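You operate a simulated robot arm through the tools that you are given. There is no shell and no other tool.

You are at the controls of a simulated robot arm. One attempt, no reset.

JOB
Switch off, turn the tension knob into the green, switch on and feed the string to the end stop.
Fine: feed it by the yellow belt button; main switch off while a hand is inside.

The check looks at the end state, three seconds after you hand in, the way a careful person would. Anything else that was tipped, shoved, dropped, spilled or broken makes it a failure.

ROBOT AND FRAMES
A 7-joint arm with a fingered hand, fixed in place. Base frame: the origin is at the foot of the arm, x ahead of it, y to its left, z up. Readings come in cm, degrees, newtons and seconds.
Its first joint turns from -69.0 to 172.0 degrees. Payload 3.4 kg.
Tool frame: the origin (TCP) lies between the finger pads and is the grasp point; the fingertips stand 3.9 cm ahead of it; z points along the fingers, y is the line along which they close. The gripper opens to 18 cm. The gripper's body begins 11.1 cm behind the TCP. The gripper is a hand of 3 fingers: y runs from the thumb to the fingers, the wrist lies at [0, 0, -26.2] in the tool frame, and closing takes about 1.5 s.
Orientation is that of the tool frame in the base frame, as a unit quaternion [x, y, z, w]. With the fingers straight down and closing along the base's y, the tool's x points along the base's -x, its y along +y and its z along -z.

CONTROLS
- The arm moves only by the tool send_rows. Its argument "commands" is a list of rows, each a list of 6 numbers: the shift along the tool's x, y, z in mm, then the turn, a rotation vector about the tool's x, y, z in degrees. In form: [[x, y, z, wx, wy, wz], ...]. A call has 1 to 20 rows; each row shifts and turns the commanded pose from where the row before left it, along the tool's axes as they then stand. "grip" is the opening, from 0 (shut) to 1 (fully open), set as the call begins (left out, the last holds). Each row takes 0.2 s and may step no farther than 5 cm and 8.6 degrees from the row before; otherwise, or with a gripper value out of range, the whole call is refused. A pose out of reach is approached as far as the arm can. The call stops where the force on the tool passes 40 N (or 10 N more than at its start, if that is more) or the arm is blocked; 0.2 s more then pass. The fingers move at their own pace (about 7.2 cm/s each) and stop on an object; they squeeze with about 22 N. The grip force told is the motor's: it shows also when the fingers shut on nothing. Time passes only in rows, and 0.2 s behind the last, so rows that do not move let the fingers close. The reply holds the time, the measured pose of the TCP, the force on the tool along the base axes, the opening and the grip force, in the units named above and with some noise, with the torque about the TCP (base axes, N m) and any sound that the robot's microphone picked up.
- Cameras (640 x 400 px; columns grow to the right, rows downward): "scene" is fixed at [39.93, 49.93, 171.33]; the picture's right is [-0.91, -0.41, 0.00], its down [-0.20, 0.44, -0.88] and it looks along [0.36, -0.80, -0.48] (base axes); focal length 309 px, centre (320, 200). "wrist" rides on the gripper at [6.3, -3.6, -12.8] in the tool frame; the picture's right is [0.50, 0.87, 0.00], its down [-0.75, 0.44, -0.49] and it looks along [-0.43, 0.25, 0.87] (tool axes); focal length 226 px, centre (320, 200).
- snapshot(camera): a new picture of that camera. It takes no simulated time.
- slide_trunk(by): slides the trunk up (or, below 0, down) by that many cm; the arm rides with it, the base frame stays. It gives what a move gives, with no picture.
- finger_targets(finger1, finger2, thumb_bend): sets how far each is bent, from 0 (flat) to 1 (curled in); at 0.3 the hand is open as for a grip, at 0.7 the pads meet at the TCP. One left out holds its place. A second passes; each finger stops where it meets its share of the squeeze, and holds until it gets a number again. A gripper value or a shape takes the hand back. It gives what a move gives, with no picture; readings hold the bend of each and the force on the fingers (four entries, about 0 where the hand has none), thumb and palm.
- hand_shape(shape): the hand has 3 fingers and takes this shape, open, in about a second: jaw (thumb against the fingers, like two jaws); tri (thumb and two fingers); tip (a fingertip pinch); poke (one finger out to press); point (the index stretched); flat (the hand flat); cup (the hand cupped); fist (a fist). The gripper value then closes the fingers along that shape, each until it touches; the sizes above hold for jaw. It gives what a move gives, with no picture.
- measure_at(camera, pixels): there is no depth. For up to 12 entries [column, row, z] of the newest picture of that camera ("zoom" is the newest enlarged one), the place [x, y] in the base frame at which the ray of that pixel passes the height z, good to about 0.2 cm, but the place of the scene camera against the robot may be out by one fixed shift of up to 1.2 cm in any direction. It takes no simulated time.
- inspect(camera, box): a new picture of the part [left, top, right, bottom] of that camera's present view, enlarged. It takes no simulated time.
- finish_job(): hands the job in; it is judged then, once.

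Open the gripper and draw the arm clear of the work before you hand the job in, unless the task says otherwise.

The tools are called after "Emit:" as name(argument=value, ...) on one line, values as JSON. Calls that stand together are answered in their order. send_rows: Moves the arm, as the interface text tells. Its arguments: {"type":"object","properties":{"commands":{"type":"array","items":{"type":"array","items":{"type":"number"}}},"grip":{"type":"number"}},"required":["commands"]} The other tools are called the same way: slide_trunk (by) slides the trunk up or down; hand_shape (shape) gives the hand a shape; finger_targets (finger1, finger2, thumb_bend) moves the fingers one by one; snapshot (camera) takes a picture; measure_at (camera, pixels) gives the place at which the rays of pixels pass given heights; inspect (camera, box) takes an enlarged picture of a part of a camera's view; finish_job () hands the job in.

At the start:

```text
clock: 0.0
tcp_pos: [45.19, -26.86, 127.34]
ee_rot: [0.001, 1.0, 0.001, 0.0]
contact_force: [-0.6, 0.1, 0.1]
wrist_torque: [0.03, -0.03, 0.02]
opening: 18.0
grip_force: 0.0
shape: jaw
bend: [0.3, 0.3, 0.3]
finger forces: [0.0, 0.0, 0.0, 0.0, 0.0, 0.0]
trunk travel left (down, up): [-47.5, 6.7]
```

scene: 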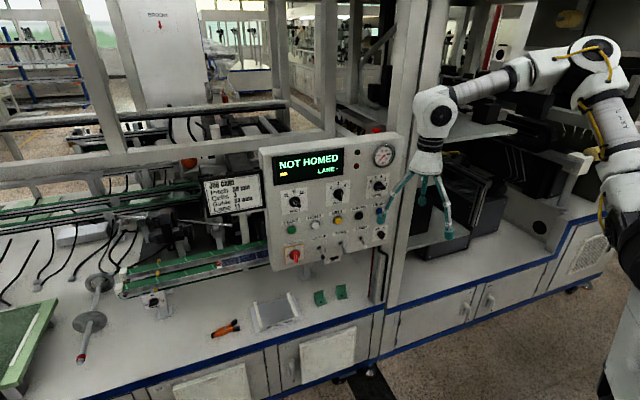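
wrist: 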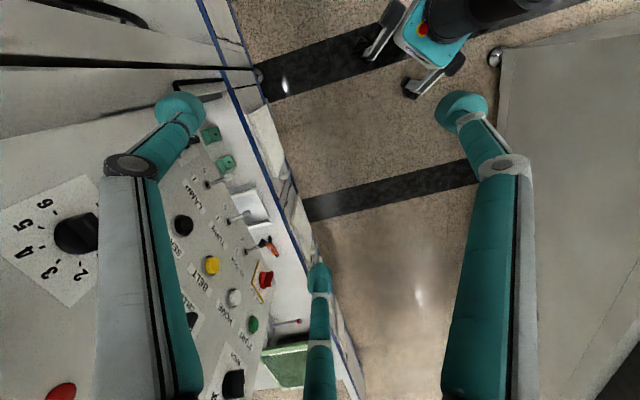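

I begin by looking closely at the panel (around columns 255-405, rows 130-275 in the scene picture) and the job card at about (232,195).

Emit:
inspect(camera="scene", box=[250, 120, 420, 280])

Emit:
inspect(camera="scene", box=[190, 165, 280, 225])

Emit:
inspect(camera="scene", box=[0, 150, 280, 380])

Emit:
inspect(camera="scene", box=[330, 130, 420, 200])

```text
2.50 times, centred on (335, 200) of scene
```

zoom: 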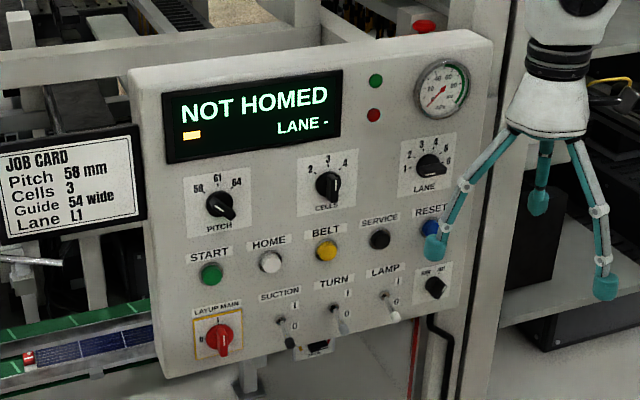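

```text
6.67 times, centred on (235, 195) of scene
```

zoom: 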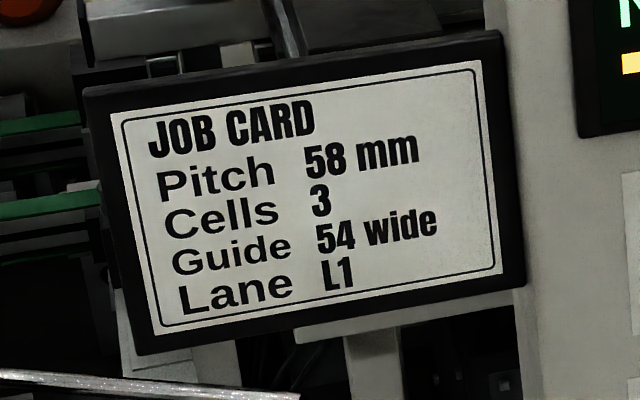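

```text
1.74 times, centred on (140, 265) of scene
```

zoom: 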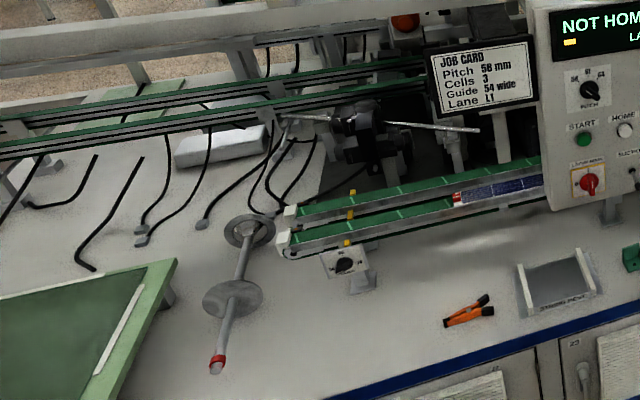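

```text
5.71 times, centred on (375, 165) of scene
```

zoom: 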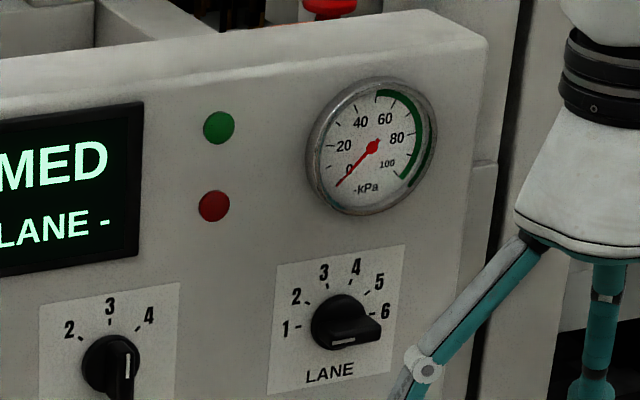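

The belt unit with its end knob shows at about scene (152,300), with the cell string at about (235,262). I enlarge these parts to find the tension scale and the end stop.

Emit:
inspect(camera="scene", box=[110, 260, 200, 325])

Emit:
inspect(camera="scene", box=[190, 230, 290, 290])

Emit:
inspect(camera="scene", box=[255, 220, 345, 280])

Emit:
inspect(camera="scene", box=[200, 270, 400, 390])

```text
6.15 times, centred on (155, 292) of scene
```

zoom: 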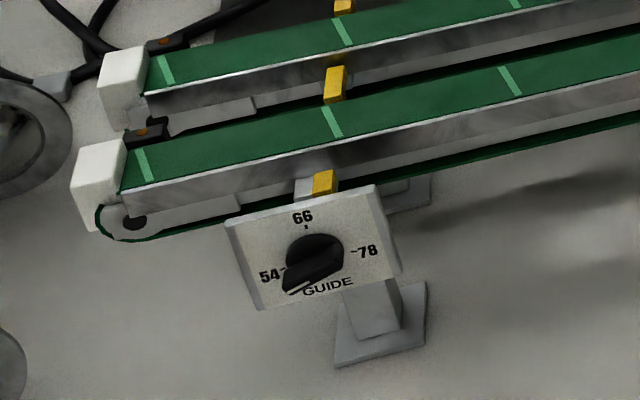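

```text
6.40 times, centred on (240, 260) of scene
```

zoom: 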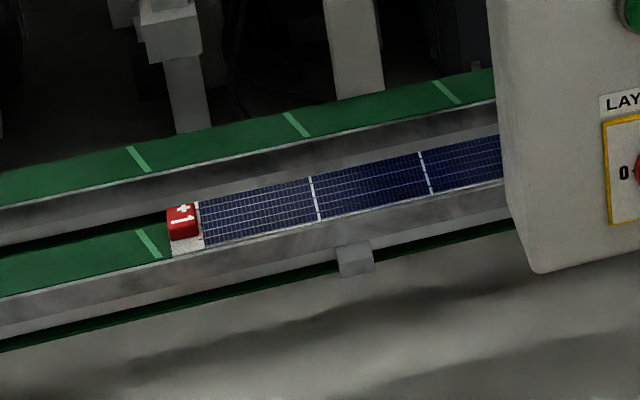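

```text
6.67 times, centred on (300, 250) of scene
```

zoom: 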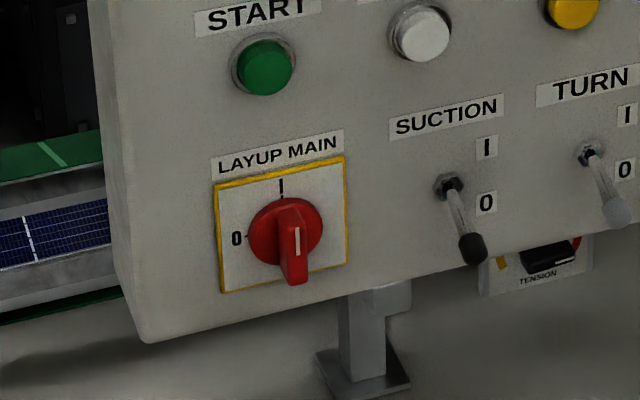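

```text
3.20 times, centred on (300, 330) of scene
```

zoom: 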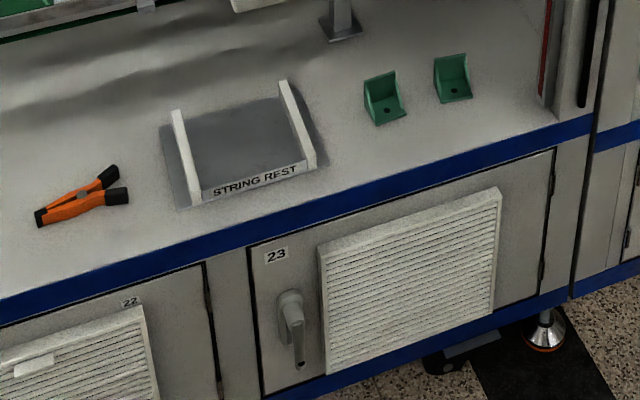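

From the two pictures I triangulate the panel as a vertical plane facing about [-0.7, 0.7, 0], with the red MAIN knob near [81, -20.6, 104] and the BELT button near [70, -32, 114]. I back off a bit and turn the hand to face the panel horizontally.

Emit:
send_rows(commands=[[0, 50, 0, 0, 0, 0], [0, 50, 0, 0, 0, 0], [0, 50, 0, 0, 0, 0], [0, 0, 0, 0, 0, 7.5], [0, 0, 0, 0, 0, 7.5], [0, 0, 0, 0, 0, 7.5], [0, 0, 0, 0, 0, 7.5], [0, 0, 0, 0, 0, 7.5], [0, 0, 0, 0, 0, 7.5]], grip=0.3)

```text
clock: 2.0
tcp_pos: [45.29, -15.68, 128.26]
ee_rot: [0.381, 0.924, 0.006, -0.002]
contact_force: [0.1, 0.1, 0.3]
wrist_torque: [0.01, -0.04, 0.01]
opening: 5.43
grip_force: 0.1
shape: jaw
bend: [0.72, 0.72, 0.74]
finger forces: [0.1, 0.0, 0.0, 0.0, 0.0, 0.0]
out of reach, approached as far as the arm can: row 8, 9
trunk travel left (down, up): [-47.5, 6.7]
```

The yaw reached 45° but the position lagged a bit (out of reach near there). Now I pitch the hand up toward the panel in 11 steps.

Emit:
send_rows(commands=[[0, 0, 0, 0, -8.2, 0], [0, 0, 0, 0, -8.2, 0], [0, 0, 0, 0, -8.2, 0], [0, 0, 0, 0, -8.2, 0], [0, 0, 0, 0, -8.2, 0], [0, 0, 0, 0, -8.2, 0]])

Emit:
snapshot(camera="scene")

Emit:
snapshot(camera="wrist")

```text
clock: 3.4
tcp_pos: [49.76, -37.97, 143.71]
ee_rot: [0.341, 0.846, -0.157, 0.379]
contact_force: [-0.1, 0.7, -0.2]
wrist_torque: [0.04, 0.0, 0.01]
opening: 5.47
grip_force: 0.1
shape: jaw
bend: [0.72, 0.72, 0.74]
finger forces: [0.1, 0.0, 0.1, 0.0, 0.0, 0.0]
out of reach, approached as far as the arm can: row 1, 2, 3, 4, 5, 6
trunk travel left (down, up): [-47.5, 6.7]
```

```text
taken
```

scene: 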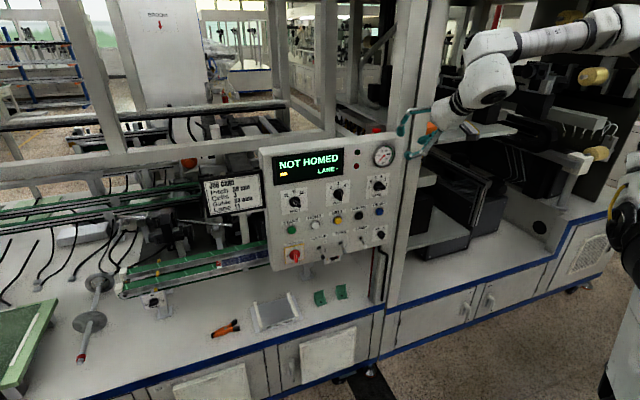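

```text
taken
```

wrist: 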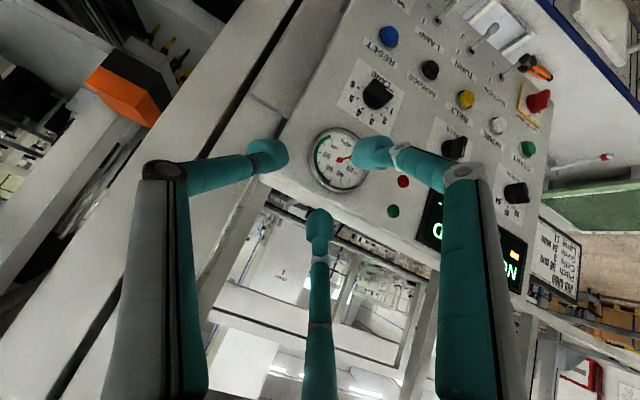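

The reply says these poses are out of reach (wrist too near the base axis) and the hand drifted to [49.8, -38, 143.7]. I shift the commanded pose outward along base +x by about 19 cm, which stays some 18 cm off the panel.

Emit:
send_rows(commands=[[-17.6, 26.9, 20.3, 0, 0, 0], [-17.6, 26.9, 20.3, 0, 0, 0], [-17.6, 26.9, 20.3, 0, 0, 0]])

```text
clock: 4.2
tcp_pos: [61.68, -38.26, 143.95]
ee_rot: [0.348, 0.84, -0.161, 0.385]
contact_force: [0.6, -0.4, 0.3]
wrist_torque: [-0.02, 0.03, -0.07]
opening: 5.43
grip_force: 0.0
shape: jaw
bend: [0.72, 0.72, 0.74]
finger forces: [0.0, 0.0, 0.0, 0.0, 0.0, 0.0]
out of reach, approached as far as the arm can: row 1
trunk travel left (down, up): [-47.5, 6.7]
```

The command restarts from the last reached pose, so the hand is now only about 2 cm off the panel plane (above its top edge at z≈144). I back away along base +y by 20 cm.

Emit:
send_rows(commands=[[18.5, 28.3, -21.4, 0, 0, 0], [18.5, 28.3, -21.4, 0, 0, 0], [18.5, 28.3, -21.4, 0, 0, 0], [18.5, 28.3, -21.4, 0, 0, 0], [18.5, 28.3, -21.4, 0, 0, 0]])

Emit:
snapshot(camera="scene")

Emit:
snapshot(camera="wrist")

```text
clock: 5.4
tcp_pos: [62.04, -21.75, 145.56]
ee_rot: [0.347, 0.839, -0.161, 0.387]
contact_force: [0.2, 1.3, 0.1]
wrist_torque: [0.01, 0.0, 0.01]
opening: 5.4
grip_force: 0.1
shape: jaw
bend: [0.72, 0.72, 0.74]
finger forces: [0.1, 0.0, 0.1, 0.1, 0.0, 0.0]
out of reach, approached as far as the arm can: row 2, 5
trunk travel left (down, up): [-47.5, 6.7]
```

```text
taken
```

scene: 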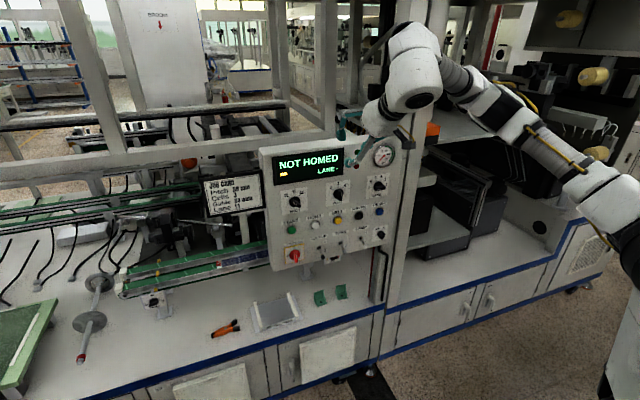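

```text
taken
```

wrist: 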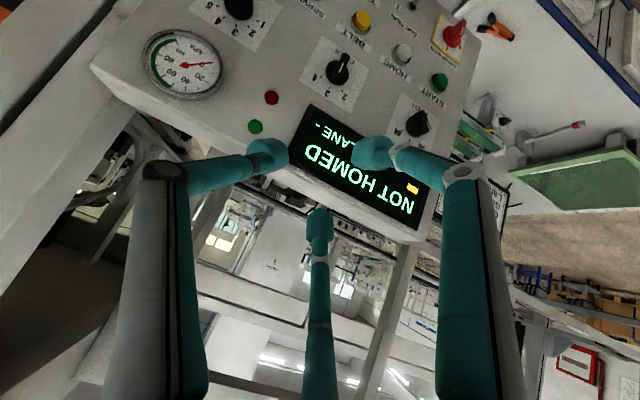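

The hand now hovers about 13 cm in front of the display at z≈145, and the arm seems stretched upward. I lower the trunk by 25 cm in two stages so that the horizontal hand comes to knob height.

Emit:
slide_trunk(by=-12)

Emit:
snapshot(camera="scene")

```text
clock: 6.9
tcp_pos: [63.14, -22.36, 132.04]
ee_rot: [0.344, 0.845, -0.164, 0.375]
contact_force: [-0.8, -0.2, 0.0]
wrist_torque: [0.01, 0.03, 0.01]
opening: 5.38
grip_force: 0.0
shape: jaw
bend: [0.72, 0.72, 0.74]
finger forces: [0.0, 0.0, 0.0, 0.0, 0.0, 0.0]
trunk travel left (down, up): [-35.5, 18.7]
```

```text
taken
```

scene: 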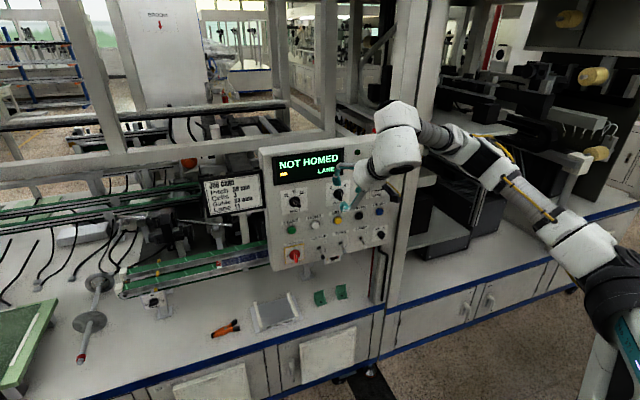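

The hand came down cleanly to z≈132, free of everything. I lower the trunk another 14 cm.

Emit:
slide_trunk(by=-14)

Emit:
snapshot(camera="scene")

Emit:
snapshot(camera="wrist")

```text
clock: 8.6
tcp_pos: [67.28, -22.32, 110.34]
ee_rot: [0.332, 0.868, -0.184, 0.321]
contact_force: [0.0, 0.6, -0.9]
wrist_torque: [0.02, -0.02, 0.02]
opening: 5.39
grip_force: 0.0
shape: jaw
bend: [0.72, 0.72, 0.74]
finger forces: [0.0, 0.0, 0.1, 0.1, 0.0, 0.0]
trunk travel left (down, up): [-21.5, 32.7]
```

```text
taken
```

scene: 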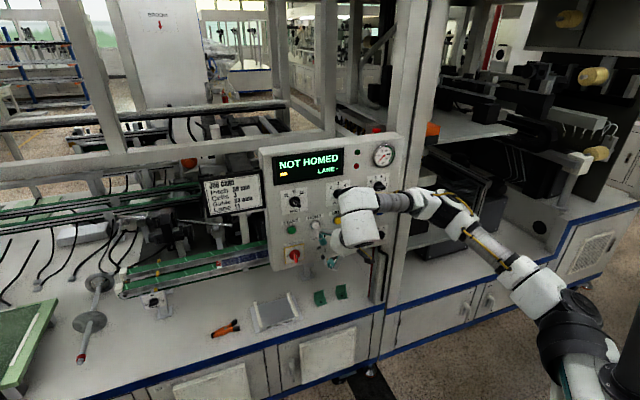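

```text
taken
```

wrist: 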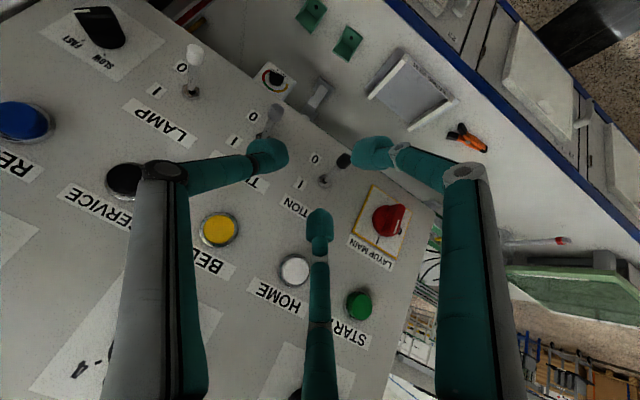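

The tension dial is now visible in the wrist picture at (275,78), below and behind the panel, and MAIN is at (388,220). I move left along the panel and slightly away, then begin pitching up.

Emit:
send_rows(commands=[[5.2, 25, -8.5, 0, 0, 0], [5.2, 25, -8.5, 0, 0, 0], [5.2, 25, -8.5, 0, 0, 0], [5.2, 25, -8.5, 0, 0, 0]])

```text
clock: 9.6
tcp_pos: [67.75, -21.99, 109.76]
ee_rot: [0.331, 0.868, -0.183, 0.321]
contact_force: [0.1, 0.2, 1.1]
wrist_torque: [0.03, -0.01, -0.01]
opening: 5.38
grip_force: 0.0
shape: jaw
bend: [0.72, 0.72, 0.74]
finger forces: [0.0, 0.1, 0.1, 0.0, 0.1, 0.0]
out of reach, approached as far as the arm can: row 1, 2, 3, 4
trunk travel left (down, up): [-21.5, 32.7]
```

The arm did not move at all: this posture is at a limit. I try pitching up in small steps to see which directions are free.

Emit:
send_rows(commands=[[0, 0, 0, 0, -6, 0], [0, 0, 0, 0, -6, 0]])

```text
clock: 10.2
tcp_pos: [69.46, -23.13, 110.3]
ee_rot: [0.309, 0.83, -0.218, 0.41]
contact_force: [-1.7, -0.4, 0.2]
wrist_torque: [-0.02, -0.01, 0.0]
opening: 5.43
grip_force: 0.1
shape: jaw
bend: [0.72, 0.72, 0.74]
finger forces: [0.0, 0.0, 0.1, 0.0, 0.0, 0.0]
out of reach, approached as far as the arm can: row 1, 2
trunk travel left (down, up): [-21.5, 32.7]
```

Pitching works, but the hand drifted to about 7 cm from the panel plane. I retreat along the panel normal by 6 cm.

Emit:
send_rows(commands=[[17, 0, -24.4, 0, 0, 0], [17, 0, -24.4, 0, 0, 0]])

Emit:
snapshot(camera="scene")

```text
clock: 10.8
tcp_pos: [69.31, -22.89, 111.18]
ee_rot: [0.31, 0.83, -0.219, 0.409]
contact_force: [-0.7, 0.0, -0.3]
wrist_torque: [0.01, 0.03, -0.02]
opening: 5.39
grip_force: 0.1
shape: jaw
bend: [0.72, 0.72, 0.74]
finger forces: [0.0, 0.0, 0.0, 0.0, 0.1, 0.0]
out of reach, approached as far as the arm can: row 1, 2
trunk travel left (down, up): [-21.5, 32.7]
```

```text
taken
```

scene: 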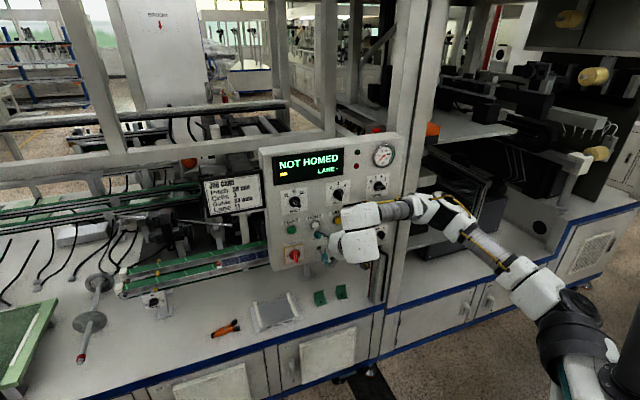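

The arm's elbow has swung to the right side (around scene (435,205)), leaving the wrist bent at its limit; probably the roll of the last joint is at its stop. I test unrolling about the tool axis a little.

Emit:
send_rows(commands=[[0, 0, -10, 0, 0, -8]])

Emit:
send_rows(commands=[[0, 0, -20, 0, 0, -8]])

```text
clock: 11.2
tcp_pos: [68.52, -22.72, 111.7]
ee_rot: [0.251, 0.849, -0.245, 0.395]
contact_force: [-0.5, -0.2, 0.1]
wrist_torque: [-0.01, 0.0, -0.03]
opening: 5.41
grip_force: 0.0
shape: jaw
bend: [0.72, 0.72, 0.74]
finger forces: [0.0, 0.0, 0.0, 0.1, 0.1, 0.0]
out of reach, approached as far as the arm can: row 1
trunk travel left (down, up): [-21.5, 32.7]
```

```text
clock: 11.6
tcp_pos: [67.08, -22.29, 112.71]
ee_rot: [0.192, 0.864, -0.273, 0.377]
contact_force: [-0.2, 0.8, 0.0]
wrist_torque: [0.02, 0.01, -0.02]
opening: 5.41
grip_force: 0.0
shape: jaw
bend: [0.72, 0.72, 0.74]
finger forces: [0.0, 0.1, 0.0, 0.1, 0.1, 0.0]
out of reach, approached as far as the arm can: row 1
trunk travel left (down, up): [-21.5, 32.7]
```

Unrolling is accepted and the hand backs off slightly. I continue unrolling while drawing back.

Emit:
send_rows(commands=[[0, 0, -20, 0, 0, -8], [0, 0, -20, 0, 0, -8], [0, 0, -20, 0, 0, -8], [0, 0, -20, 0, 0, -8]])

Emit:
snapshot(camera="scene")

```text
clock: 12.6
tcp_pos: [61.72, -21.5, 116.49]
ee_rot: [-0.055, 0.884, -0.365, 0.286]
contact_force: [0.6, -0.3, 0.3]
wrist_torque: [0.03, 0.03, 0.03]
opening: 5.4
grip_force: 0.1
shape: jaw
bend: [0.72, 0.72, 0.74]
finger forces: [0.1, 0.0, 0.1, 0.0, 0.1, 0.1]
out of reach, approached as far as the arm can: row 1, 2, 3, 4
trunk travel left (down, up): [-21.5, 32.7]
```

```text
taken
```

scene: 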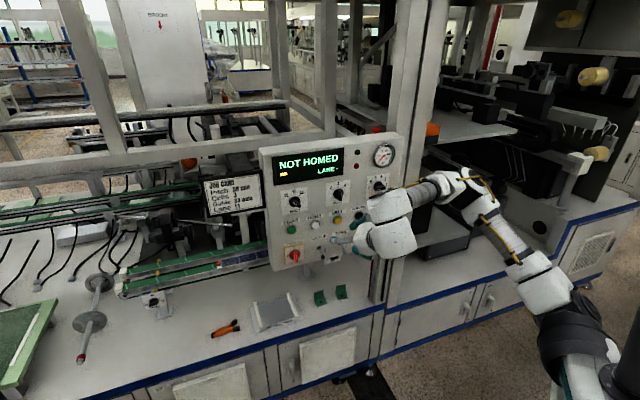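

The hand is 13.5 cm off the panel now. The elbow sits on the right (scene (460,185)), the wrong side, so I raise the trunk and go back to a tool-down pose to rebuild the posture.

Emit:
slide_trunk(by=20)

Emit:
send_rows(commands=[[0, 0, 0, -6.2, 4.9, 0.94], [0, 0, 0, -6.2, 4.9, 0.94], [0, 0, 0, -6.2, 4.9, 0.94], [0, 0, 0, -6.2, 4.9, 0.94]])

Emit:
snapshot(camera="scene")

```text
clock: 14.7
tcp_pos: [56.19, -21.49, 144.64]
ee_rot: [-0.029, 0.861, -0.368, 0.349]
contact_force: [0.1, 0.0, -0.4]
wrist_torque: [0.01, -0.01, 0.02]
opening: 5.4
grip_force: 0.0
shape: jaw
bend: [0.72, 0.72, 0.74]
finger forces: [0.1, 0.0, 0.0, 0.1, 0.1, 0.0]
trunk travel left (down, up): [-41.5, 12.7]
```

```text
clock: 15.7
tcp_pos: [56.21, -21.71, 144.52]
ee_rot: [-0.012, 0.967, -0.162, 0.196]
contact_force: [0.4, -0.3, 0.5]
wrist_torque: [0.01, 0.0, -0.02]
opening: 5.41
grip_force: 0.0
shape: jaw
bend: [0.72, 0.72, 0.74]
finger forces: [0.0, 0.0, 0.1, 0.0, 0.0, 0.1]
trunk travel left (down, up): [-41.5, 12.7]
```

```text
taken
```

scene: 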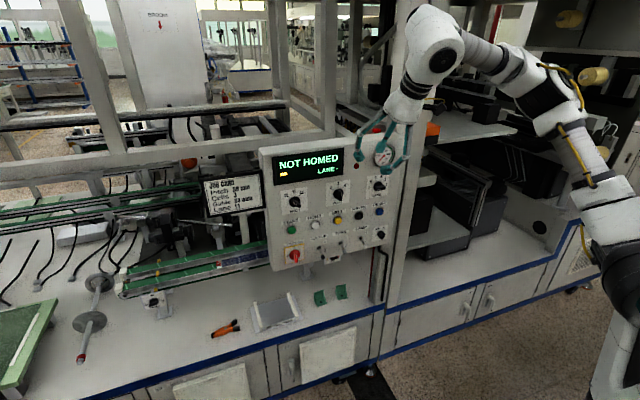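

Now the elbow is up (scene (560,100)) and the last rows were all in reach. I pitch up again toward the panel with the least roll, this time moving the hand outward so the wrist keeps its distance from the base.

Emit:
send_rows(commands=[[-20, -3.4, -4.4, 5.64, -5.09, -0.13], [-20, -3, -2, 5.64, -5.09, -0.13], [-20, -2.5, 0.5, 5.64, -5.09, -0.13], [-20, -2, 3, 5.64, -5.09, -0.13], [-19, -1.5, 4, 5.64, -5.09, -0.13]])

Emit:
snapshot(camera="scene")

```text
clock: 16.9
tcp_pos: [64.68, -25.16, 149.56]
ee_rot: [-0.006, 0.831, -0.386, 0.399]
contact_force: [0.0, 0.6, 0.5]
wrist_torque: [0.02, 0.0, 0.03]
opening: 5.4
grip_force: 0.1
shape: jaw
bend: [0.72, 0.72, 0.74]
finger forces: [0.0, 0.0, 0.0, 0.1, 0.0, 0.0]
out of reach, approached as far as the arm can: row 2, 3, 4, 5
trunk travel left (down, up): [-41.5, 12.7]
```

```text
taken
```

scene: 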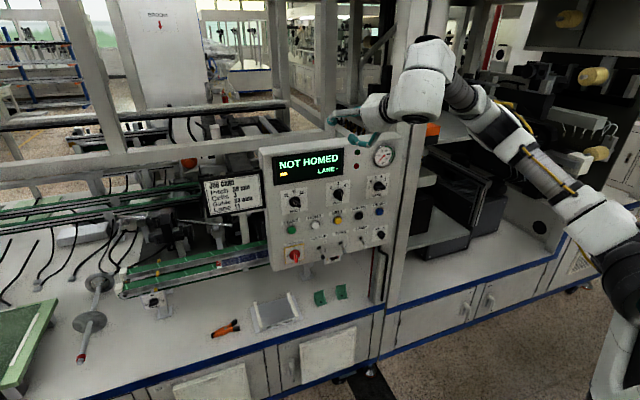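

Same trouble: near-straight wrist while pitching at yaw -45° pushes the elbow right. I go back to tool-down, then I will tilt the hand sideways toward -y first so the wrist keeps a steady bend.

Emit:
send_rows(commands=[[17.7, 19, -21, -5.21, 5.39, 0.08], [18, 19, -17, -5.21, 5.39, 0.08], [18.5, 19, -12, -5.21, 5.39, 0.08], [19, 19, -7, -5.21, 5.39, 0.08], [19, 19, -2, -5.21, 5.39, 0.08], [19.5, 19, 3, -5.21, 5.39, 0.08], [19.5, 19, 8, -5.21, 5.39, 0.08], [19.5, 19, 12, -5.21, 5.39, 0.08], [19.7, 19, 16, -5.21, 5.39, 0.08]])

Emit:
snapshot(camera="scene")

```text
clock: 18.9
tcp_pos: [48.25, -12.16, 134.31]
ee_rot: [0.002, 1.0, 0.0, 0.0]
contact_force: [-1.3, 0.4, 0.5]
wrist_torque: [0.01, -0.05, -0.03]
opening: 5.41
grip_force: 0.1
shape: jaw
bend: [0.72, 0.72, 0.74]
finger forces: [0.1, 0.0, 0.0, 0.1, 0.0, 0.1]
out of reach, approached as far as the arm can: row 1, 2, 3, 4
trunk travel left (down, up): [-41.5, 12.7]
```

```text
taken
```

scene: 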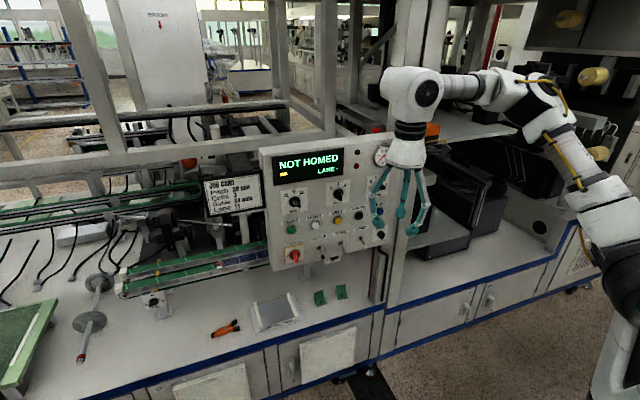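

Tool-down is restored at [48, -12, 134] with the forearm level. I now tilt the hand about the wrist toward the right (-y) while the wrist moves to +y, keeping clear of the panel.

Emit:
send_rows(commands=[[-11.2, -20, -2.7, 7.8, -2.46, 0], [-11.2, -20.2, -4.8, 7.8, -2.46, 0], [-11.4, -20.6, -6.8, 7.8, -2.46, 0], [-11.6, -21.3, -8.8, 7.8, -2.46, 0], [-11.9, -22.2, -10.6, 7.8, -2.46, 0]])

Emit:
snapshot(camera="scene")

```text
clock: 20.1
tcp_pos: [50.82, -26.44, 138.22]
ee_rot: [0.001, 0.937, -0.332, 0.107]
contact_force: [-0.3, 0.0, -1.0]
wrist_torque: [-0.02, -0.02, 0.03]
opening: 5.39
grip_force: 0.1
shape: jaw
bend: [0.72, 0.72, 0.74]
finger forces: [0.0, 0.1, 0.0, 0.0, 0.1, 0.1]
out of reach, approached as far as the arm can: row 2, 3, 4, 5
trunk travel left (down, up): [-41.5, 12.7]
```

```text
taken
```

scene: 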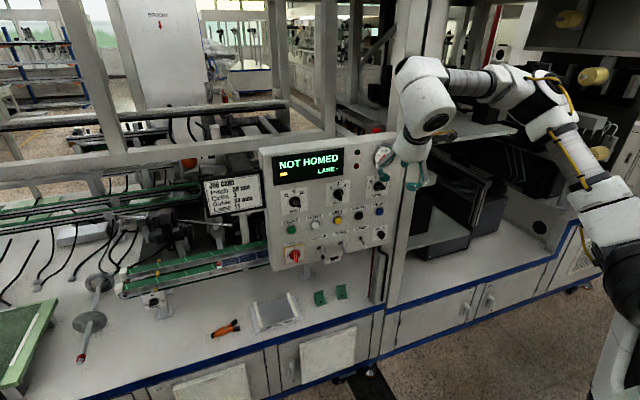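

The wrist again would not go left. I return to tool-down (reverse rotation) and test how far left (+y) the arm can go with the hand pointing down.

Emit:
send_rows(commands=[[10, 22, 8, -7.8, 2.46, 0], [10, 22, 8, -7.8, 2.46, 0], [10, 22, 6, -7.8, 2.46, 0], [10, 22, 4, -7.8, 2.46, 0], [10, 22, 2, -7.8, 2.46, 0]])

Emit:
send_rows(commands=[[0, 40, 0, 0, 0, 0], [0, 40, 0, 0, 0, 0], [0, 40, 0, 0, 0, 0], [0, 40, 0, 0, 0, 0]])

Emit:
snapshot(camera="scene")

```text
clock: 21.3
tcp_pos: [46.64, -17.79, 130.96]
ee_rot: [0.002, 1.0, 0.002, 0.0]
contact_force: [0.2, -0.1, 0.9]
wrist_torque: [0.01, 0.01, 0.01]
opening: 5.4
grip_force: 0.1
shape: jaw
bend: [0.72, 0.72, 0.74]
finger forces: [0.0, 0.0, 0.1, 0.0, 0.0, 0.0]
trunk travel left (down, up): [-41.5, 12.7]
```

```text
clock: 22.3
tcp_pos: [46.37, -7.71, 130.77]
ee_rot: [0.003, 1.0, 0.001, 0.002]
contact_force: [-0.6, 0.0, 0.5]
wrist_torque: [0.01, -0.03, -0.01]
opening: 5.4
grip_force: 0.0
shape: jaw
bend: [0.72, 0.72, 0.74]
finger forces: [0.1, 0.0, 0.1, 0.1, 0.1, 0.1]
out of reach, approached as far as the arm can: row 3, 4
trunk travel left (down, up): [-41.5, 12.7]
```

```text
taken
```

scene: 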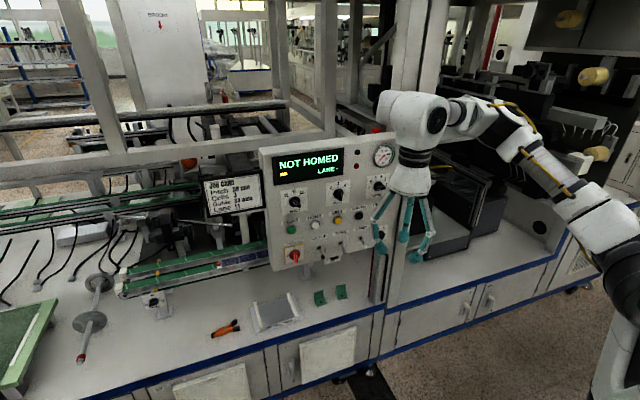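

I need to understand the arm's posture; I enlarge the arm in the scene picture to see its links and joints.

Emit:
inspect(camera="scene", box=[370, 60, 640, 400])

Emit:
snapshot(camera="wrist")

```text
1.18 times, centred on (505, 230) of scene
```

zoom: 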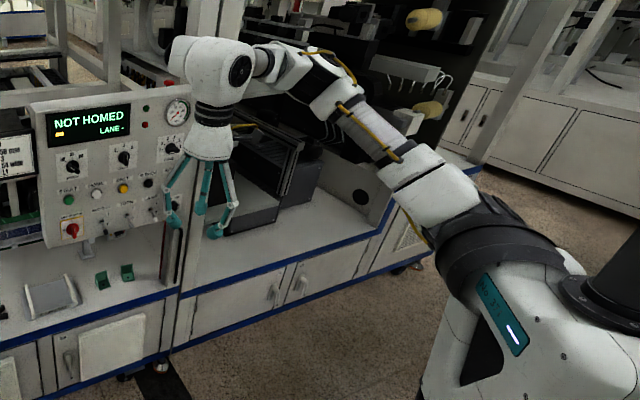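

```text
taken
```

wrist: 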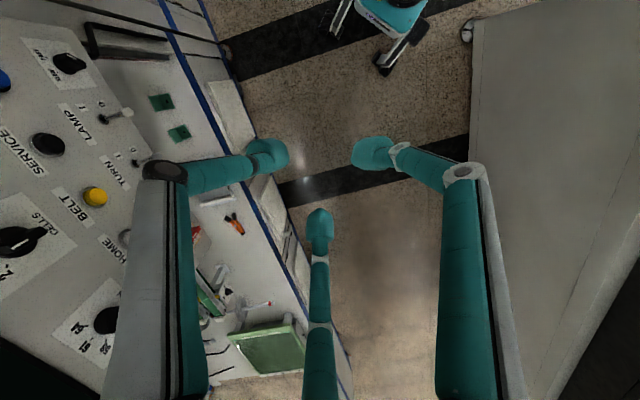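

This looks like a lift-torso arm with a limited wrist bend; the elbow must go up rather than right. I use the first joint's right stop: swing the hand (tool down) far to the right in free space, which forces the elbow upward, then come back.

Emit:
send_rows(commands=[[0, -43, 0, 0, 0, 0], [0, -43, 0, 0, 0, 0], [0, -43, 0, 0, 0, 0], [0, -43, 0, 0, 0, 0], [20, -33, 0, 0, 0, 0], [20, -33, 0, 0, 0, 0], [20, -33, 0, 0, 0, 0]])

Emit:
send_rows(commands=[[35, -25, 0, 0, 0, 0], [35, -25, 0, 0, 0, 0], [35, -25, 0, 0, 0, 0], [35, -10, 0, 0, 0, 0], [35, -10, 0, 0, 0, 0], [35, -10, 0, 0, 0, 0]])

Emit:
snapshot(camera="scene")

```text
clock: 23.9
tcp_pos: [40.24, -34.79, 130.48]
ee_rot: [0.001, 1.0, 0.001, 0.001]
contact_force: [-0.2, 0.0, -0.4]
wrist_torque: [-0.04, -0.01, 0.03]
opening: 5.42
grip_force: 0.0
shape: jaw
bend: [0.72, 0.72, 0.74]
finger forces: [0.0, 0.0, 0.0, 0.0, 0.0, 0.0]
trunk travel left (down, up): [-41.5, 12.7]
```

```text
clock: 25.3
tcp_pos: [18.92, -44.94, 130.57]
ee_rot: [0.001, 1.0, 0.0, 0.002]
contact_force: [-0.4, -0.1, 0.1]
wrist_torque: [-0.02, -0.04, 0.03]
opening: 5.39
grip_force: 0.0
shape: jaw
bend: [0.72, 0.72, 0.74]
finger forces: [0.0, 0.0, 0.0, 0.0, 0.0, 0.1]
trunk travel left (down, up): [-41.5, 12.7]
```

```text
taken
```

scene: 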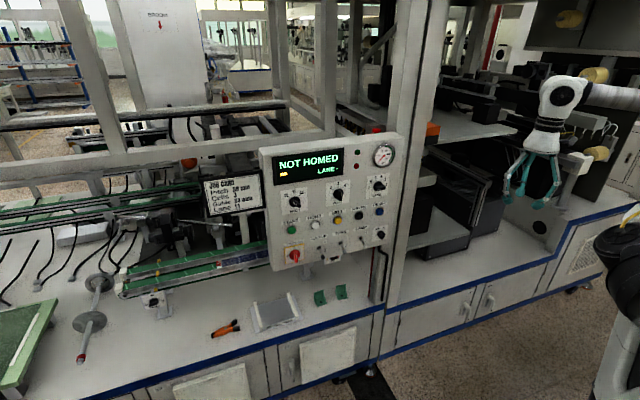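

All rows were reached; the hand is at [19, -45, 131]. I go further right so that the first joint's stop forces the elbow up.

Emit:
send_rows(commands=[[35, -5, 0, 0, 0, 0], [35, -3, 0, 0, 0, 0], [35, 0, 0, 0, 0, 0], [35, 0, 0, 0, 0, 0], [35, 0, 0, 0, 0, 0]])

Emit:
snapshot(camera="scene")

Emit:
snapshot(camera="wrist")

```text
clock: 26.5
tcp_pos: [4.16, -45.82, 130.25]
ee_rot: [0.001, 1.0, 0.001, 0.0]
contact_force: [1.4, -0.1, 0.1]
wrist_torque: [0.01, 0.04, 0.03]
opening: 5.39
grip_force: 0.0
shape: jaw
bend: [0.72, 0.72, 0.74]
finger forces: [0.0, 0.0, 0.1, 0.0, 0.0, 0.0]
out of reach, approached as far as the arm can: row 5
trunk travel left (down, up): [-41.5, 12.7]
```

```text
taken
```

scene: 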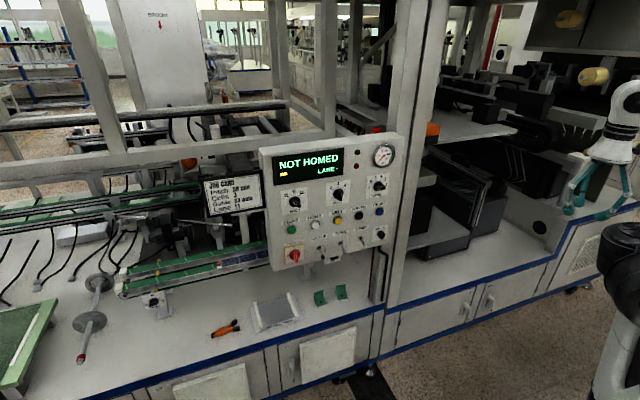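

```text
taken
```

wrist: 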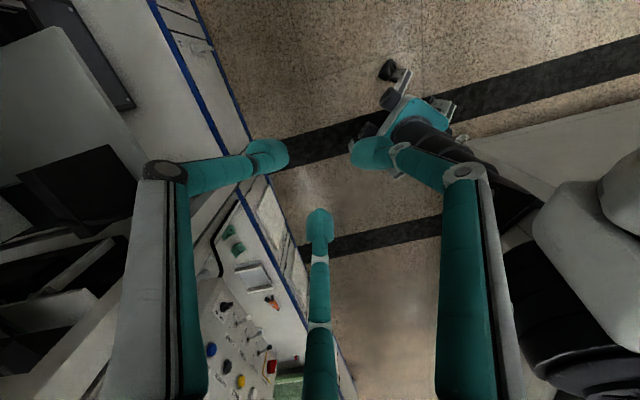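

The last row hit the stop, so the first joint is at its right limit and the elbow should be up. Now I swing rigidly back about the base axis (6° per row, hand turning along) so mainly the first joint moves.

Emit:
send_rows(commands=[[-47.6, 6.9, 0, 0, 0, -6], [-47.6, 6.9, 0, 0, 0, -6], [-47.6, 6.9, 0, 0, 0, -6], [-47.6, 6.9, 0, 0, 0, -6], [-47.6, 6.9, 0, 0, 0, -6], [-47.6, 6.9, 0, 0, 0, -6]])

Emit:
snapshot(camera="scene")

```text
clock: 27.9
tcp_pos: [30.86, -34.37, 130.05]
ee_rot: [-0.308, 0.951, 0.0, -0.002]
contact_force: [0.3, -0.1, 0.5]
wrist_torque: [-0.01, 0.05, -0.01]
opening: 5.39
grip_force: 0.0
shape: jaw
bend: [0.72, 0.72, 0.74]
finger forces: [0.0, 0.1, 0.0, 0.0, 0.0, 0.1]
trunk travel left (down, up): [-41.5, 12.7]
```

```text
taken
```

scene: 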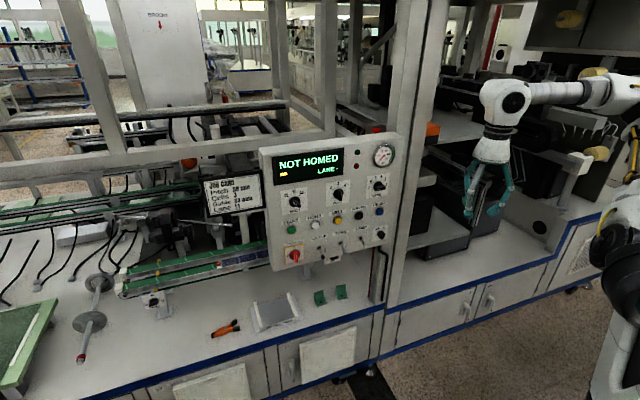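

The elbow now appears up (around scene (620,95)) and all rows were reached. I continue the rigid swing back toward the front.

Emit:
send_rows(commands=[[-47.6, 6.9, 0, 0, 0, -6], [-47.6, 6.9, 0, 0, 0, -6], [-47.6, 6.9, 0, 0, 0, -6], [-47.6, 6.9, 0, 0, 0, -6], [-47.6, 6.9, 0, 0, 0, -6], [-47.6, 6.9, 0, 0, 0, -6], [-47.6, 6.9, 0, 0, 0, -6]])

Emit:
snapshot(camera="scene")

```text
clock: 29.5
tcp_pos: [45.89, -6.65, 129.96]
ee_rot: [-0.617, 0.787, -0.001, -0.002]
contact_force: [0.2, -0.4, -0.6]
wrist_torque: [-0.07, -0.03, 0.0]
opening: 5.42
grip_force: 0.0
shape: jaw
bend: [0.72, 0.72, 0.74]
finger forces: [0.0, 0.0, 0.1, 0.0, 0.0, 0.1]
out of reach, approached as far as the arm can: row 7
trunk travel left (down, up): [-41.5, 12.7]
```

```text
taken
```

scene: 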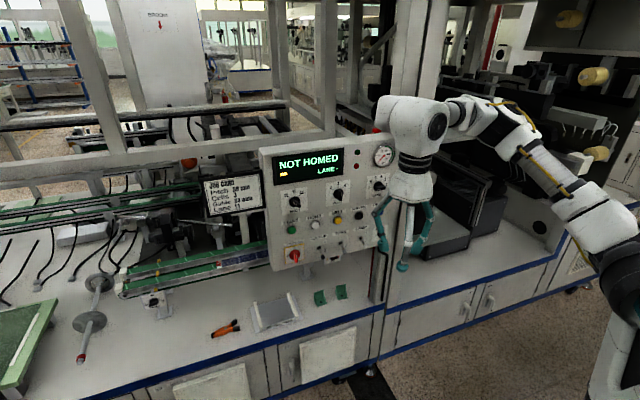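

With the wrist branch it is in, the forearm roll runs into its stop when the hand points right. I therefore swing the hand up through the forearm's own direction (front-left, free space) to change the wrist over to its other side.

Emit:
send_rows(commands=[[-35.7, -11, -2.7, 2.4, -7.8, 0], [-35.7, -11, -2.7, 2.4, -7.8, 0], [-35.7, -11, -2.7, 2.4, -7.8, 0], [-35.7, -11, -2.7, 2.4, -7.8, 0], [-35.7, -11, -2.7, 2.4, -7.8, 0], [-35.7, -11, -2.7, 2.4, -7.8, 0], [-35.7, -11, -2.7, 2.4, -7.8, 0], [-35.7, -11, -2.7, 2.4, -7.8, 0]])

Emit:
inspect(camera="scene", box=[340, 0, 640, 400])

```text
clock: 31.3
tcp_pos: [57.16, 13.88, 145.38]
ee_rot: [-0.529, 0.655, 0.2, 0.501]
contact_force: [0.5, 0.4, -0.1]
wrist_torque: [0.03, -0.01, -0.03]
opening: 5.38
grip_force: 0.1
shape: jaw
bend: [0.72, 0.72, 0.74]
finger forces: [0.0, 0.0, 0.0, 0.0, 0.0, 0.0]
trunk travel left (down, up): [-41.5, 12.7]
```

```text
1.00 times, centred on (490, 200) of scene (not enlarged: the box is as wide or as high as the picture)
```

zoom: 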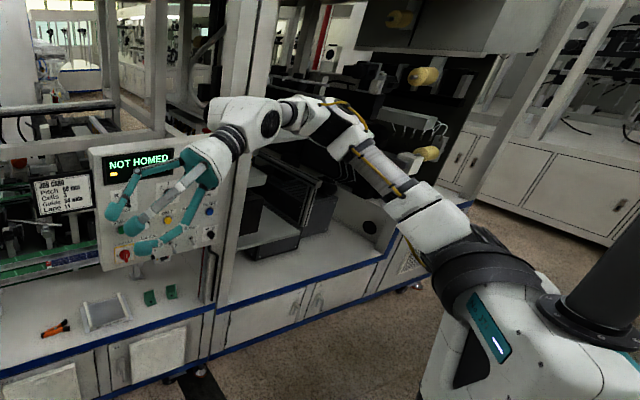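

The swing is reached; the hand now points front-left. I bring it level and lower the wrist by roughly 45 cm in the open space so the forearm points down and the wrist passes through straight.

Emit:
send_rows(commands=[[-1, 0, 14, 2.4, -7.8, 0], [-1, 0, 14, 2.4, -7.8, 0], [-1, 0, 10, 2.4, -7.8, 0], [43, 13.2, 0, 0, 0, 0], [43, 13.2, 0, 0, 0, 0], [43, 13.2, 0, 0, 0, 0], [43, 13.2, 0, 0, 0, 0]])

Emit:
inspect(camera="scene", box=[340, 0, 640, 400])

```text
clock: 32.9
tcp_pos: [57.97, 14.3, 127.53]
ee_rot: [-0.445, 0.551, 0.262, 0.656]
contact_force: [-0.6, 0.1, -0.1]
wrist_torque: [-0.01, 0.0, 0.03]
opening: 5.38
grip_force: 0.0
shape: jaw
bend: [0.72, 0.72, 0.74]
finger forces: [0.0, 0.1, 0.0, 0.0, 0.1, 0.1]
out of reach, approached as far as the arm can: row 6, 7
trunk travel left (down, up): [-41.5, 12.7]
```

```text
1.00 times, centred on (490, 200) of scene (not enlarged: the box is as wide or as high as the picture)
```

zoom: 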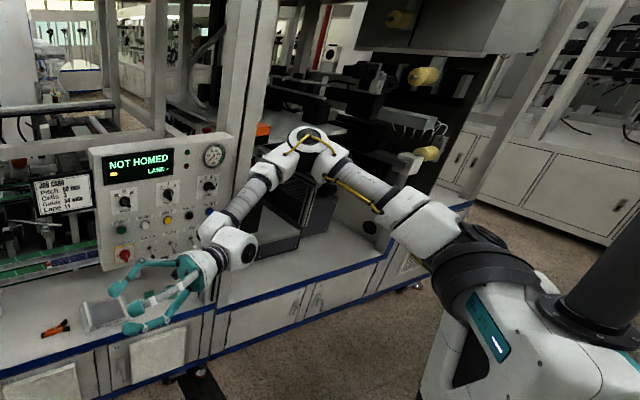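

The descent stopped at z≈127 (some joint stop). I try moving outward along the hand's own direction (front-left), which straightens the arm.

Emit:
send_rows(commands=[[10, 3, 30, 0, 0, 0], [10, 3, 30, 0, 0, 0], [10, 3, 30, 0, 0, 0], [10, 3, 30, 0, 0, 0]])

Emit:
inspect(camera="scene", box=[340, 0, 640, 400])

```text
clock: 33.9
tcp_pos: [58.81, 14.23, 127.93]
ee_rot: [-0.445, 0.551, 0.263, 0.655]
contact_force: [0.0, 0.9, -0.2]
wrist_torque: [-0.01, 0.02, 0.02]
opening: 5.37
grip_force: 0.0
shape: jaw
bend: [0.72, 0.72, 0.74]
finger forces: [0.0, 0.0, 0.0, 0.0, 0.0, 0.0]
out of reach, approached as far as the arm can: row 1, 2, 3, 4
trunk travel left (down, up): [-41.5, 12.7]
```

```text
1.00 times, centred on (490, 200) of scene (not enlarged: the box is as wide or as high as the picture)
```

zoom: 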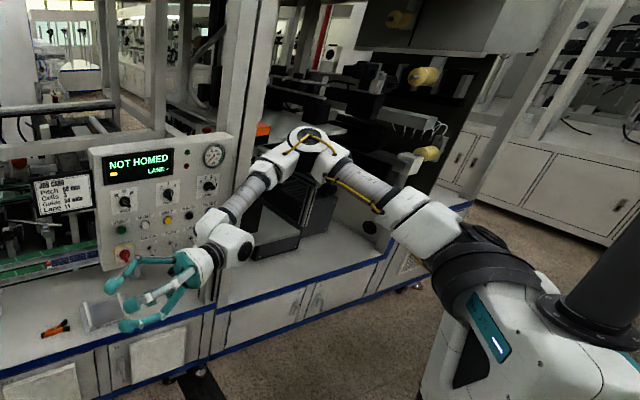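

No motion to the left. I test other directions one by one from here: first straight along base +x.

Emit:
send_rows(commands=[[10, -35, 20, 0, 0, 0], [10, -35, 20, 0, 0, 0]])

Emit:
send_rows(commands=[[38, 11.5, 0, 0, 0, 0], [38, 11.5, 0, 0, 0, 0]])

```text
clock: 34.5
tcp_pos: [65.55, 11.34, 129.44]
ee_rot: [-0.444, 0.552, 0.261, 0.655]
contact_force: [0.1, 0.3, 0.1]
wrist_torque: [0.02, -0.03, 0.0]
opening: 5.41
grip_force: 0.1
shape: jaw
bend: [0.72, 0.72, 0.74]
finger forces: [0.0, 0.0, 0.0, 0.0, 0.1, 0.1]
out of reach, approached as far as the arm can: row 1, 2
trunk travel left (down, up): [-41.5, 12.7]
```

```text
clock: 35.1
tcp_pos: [63.82, 8.78, 123.21]
ee_rot: [-0.445, 0.551, 0.262, 0.656]
contact_force: [-0.4, -0.7, 0.2]
wrist_torque: [0.01, 0.02, 0.02]
opening: 5.4
grip_force: 0.2
shape: jaw
bend: [0.72, 0.72, 0.74]
finger forces: [0.0, 0.0, 0.0, 0.0, 0.1, 0.0]
out of reach, approached as far as the arm can: row 1, 2
trunk travel left (down, up): [-41.5, 12.7]
```

The reachable edge seems to follow a joint stop. I test a pure rigid turn of +5° about the likely shoulder axis to see whether the first joint itself is at its stop.

Emit:
send_rows(commands=[[-9.1, 29.2, 37, -4.78, -1.48, 0]])

Emit:
send_rows(commands=[[9.1, -29.2, -37, 4.78, 1.48, 0], [9.1, -29.2, -37, 4.78, 1.48, 0], [9.1, -29.2, -37, 4.78, 1.48, 0]])

Emit:
inspect(camera="scene", box=[340, 0, 640, 400])

```text
clock: 35.5
tcp_pos: [61.39, 11.16, 124.69]
ee_rot: [-0.469, 0.532, 0.29, 0.643]
contact_force: [0.1, 0.2, 0.7]
wrist_torque: [0.0, 0.01, 0.0]
opening: 5.4
grip_force: 0.1
shape: jaw
bend: [0.72, 0.72, 0.74]
finger forces: [0.1, 0.0, 0.0, 0.1, 0.1, 0.0]
out of reach, approached as far as the arm can: row 1
trunk travel left (down, up): [-41.5, 12.7]
```

```text
clock: 36.3
tcp_pos: [63.88, -3.29, 124.78]
ee_rot: [-0.394, 0.588, 0.204, 0.676]
contact_force: [0.2, 0.3, -0.1]
wrist_torque: [0.02, -0.03, -0.02]
opening: 5.39
grip_force: 0.0
shape: jaw
bend: [0.72, 0.72, 0.74]
finger forces: [0.1, 0.0, 0.0, 0.0, 0.1, 0.1]
trunk travel left (down, up): [-41.5, 12.7]
```

```text
1.00 times, centred on (490, 200) of scene (not enlarged: the box is as wide or as high as the picture)
```

zoom: 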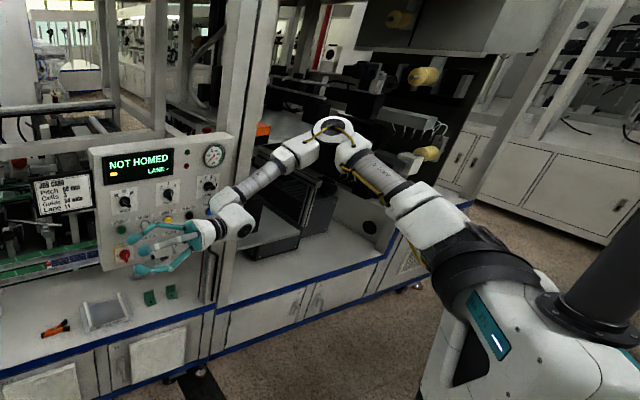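

The + turn is blocked while the − turn is free, so the first joint seems to be at its left stop here. I enlarge the shoulder to measure its real direction.

Emit:
inspect(camera="scene", box=[600, 120, 640, 360])

Emit:
inspect(camera="scene", box=[430, 90, 600, 290])

```text
1.67 times, centred on (620, 240) of scene
```

zoom: 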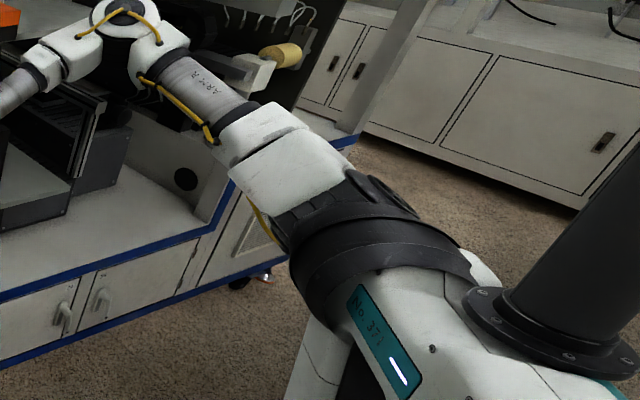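

```text
2.00 times, centred on (515, 190) of scene
```

zoom: 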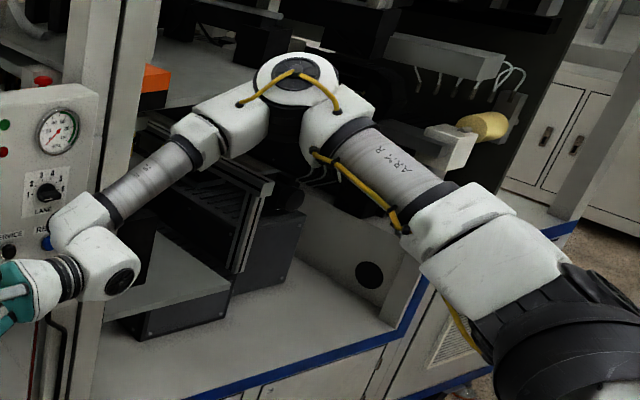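

The arm is labelled "ARM R" and its shoulder ring seems tilted. I enlarge the shoulder further to judge the first axis, and look at the wrist view too.

Emit:
inspect(camera="scene", box=[636, 200, 640, 340])

Emit:
snapshot(camera="wrist")

```text
2.86 times, centred on (638, 270) of scene
```

zoom: 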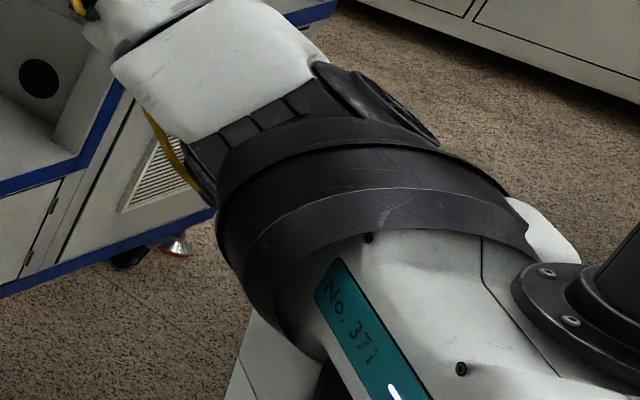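

```text
taken
```

wrist: 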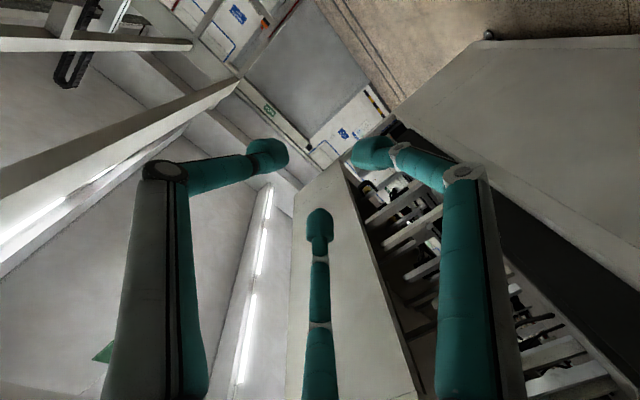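

Judging from the pictures, the shoulder's first axis points to the robot's right and the upper arm cannot swing inward, so the hand must come at MAIN with the forearm pointing left-forward and the tool at about yaw -30°. I lower the trunk by 12 cm first and check the pose.

Emit:
slide_trunk(by=-12)

Emit:
inspect(camera="scene", box=[340, 0, 640, 400])

```text
clock: 37.8
tcp_pos: [63.93, -3.11, 112.87]
ee_rot: [-0.396, 0.587, 0.203, 0.676]
contact_force: [-0.6, 0.5, -0.2]
wrist_torque: [0.0, -0.04, 0.02]
opening: 5.39
grip_force: 0.0
shape: jaw
bend: [0.72, 0.72, 0.74]
finger forces: [0.0, 0.0, 0.1, 0.0, 0.0, 0.0]
trunk travel left (down, up): [-29.5, 24.7]
```

```text
1.00 times, centred on (490, 200) of scene (not enlarged: the box is as wide or as high as the picture)
```

zoom: 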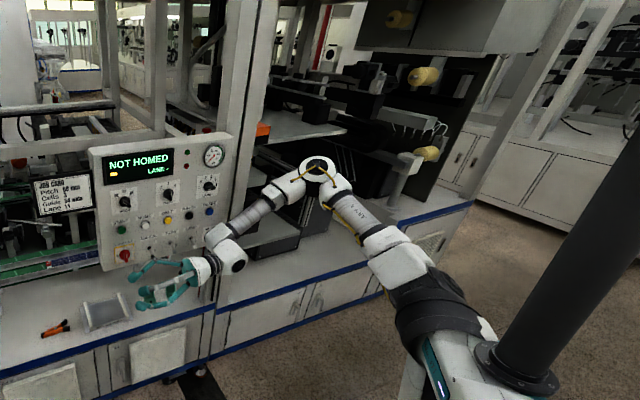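

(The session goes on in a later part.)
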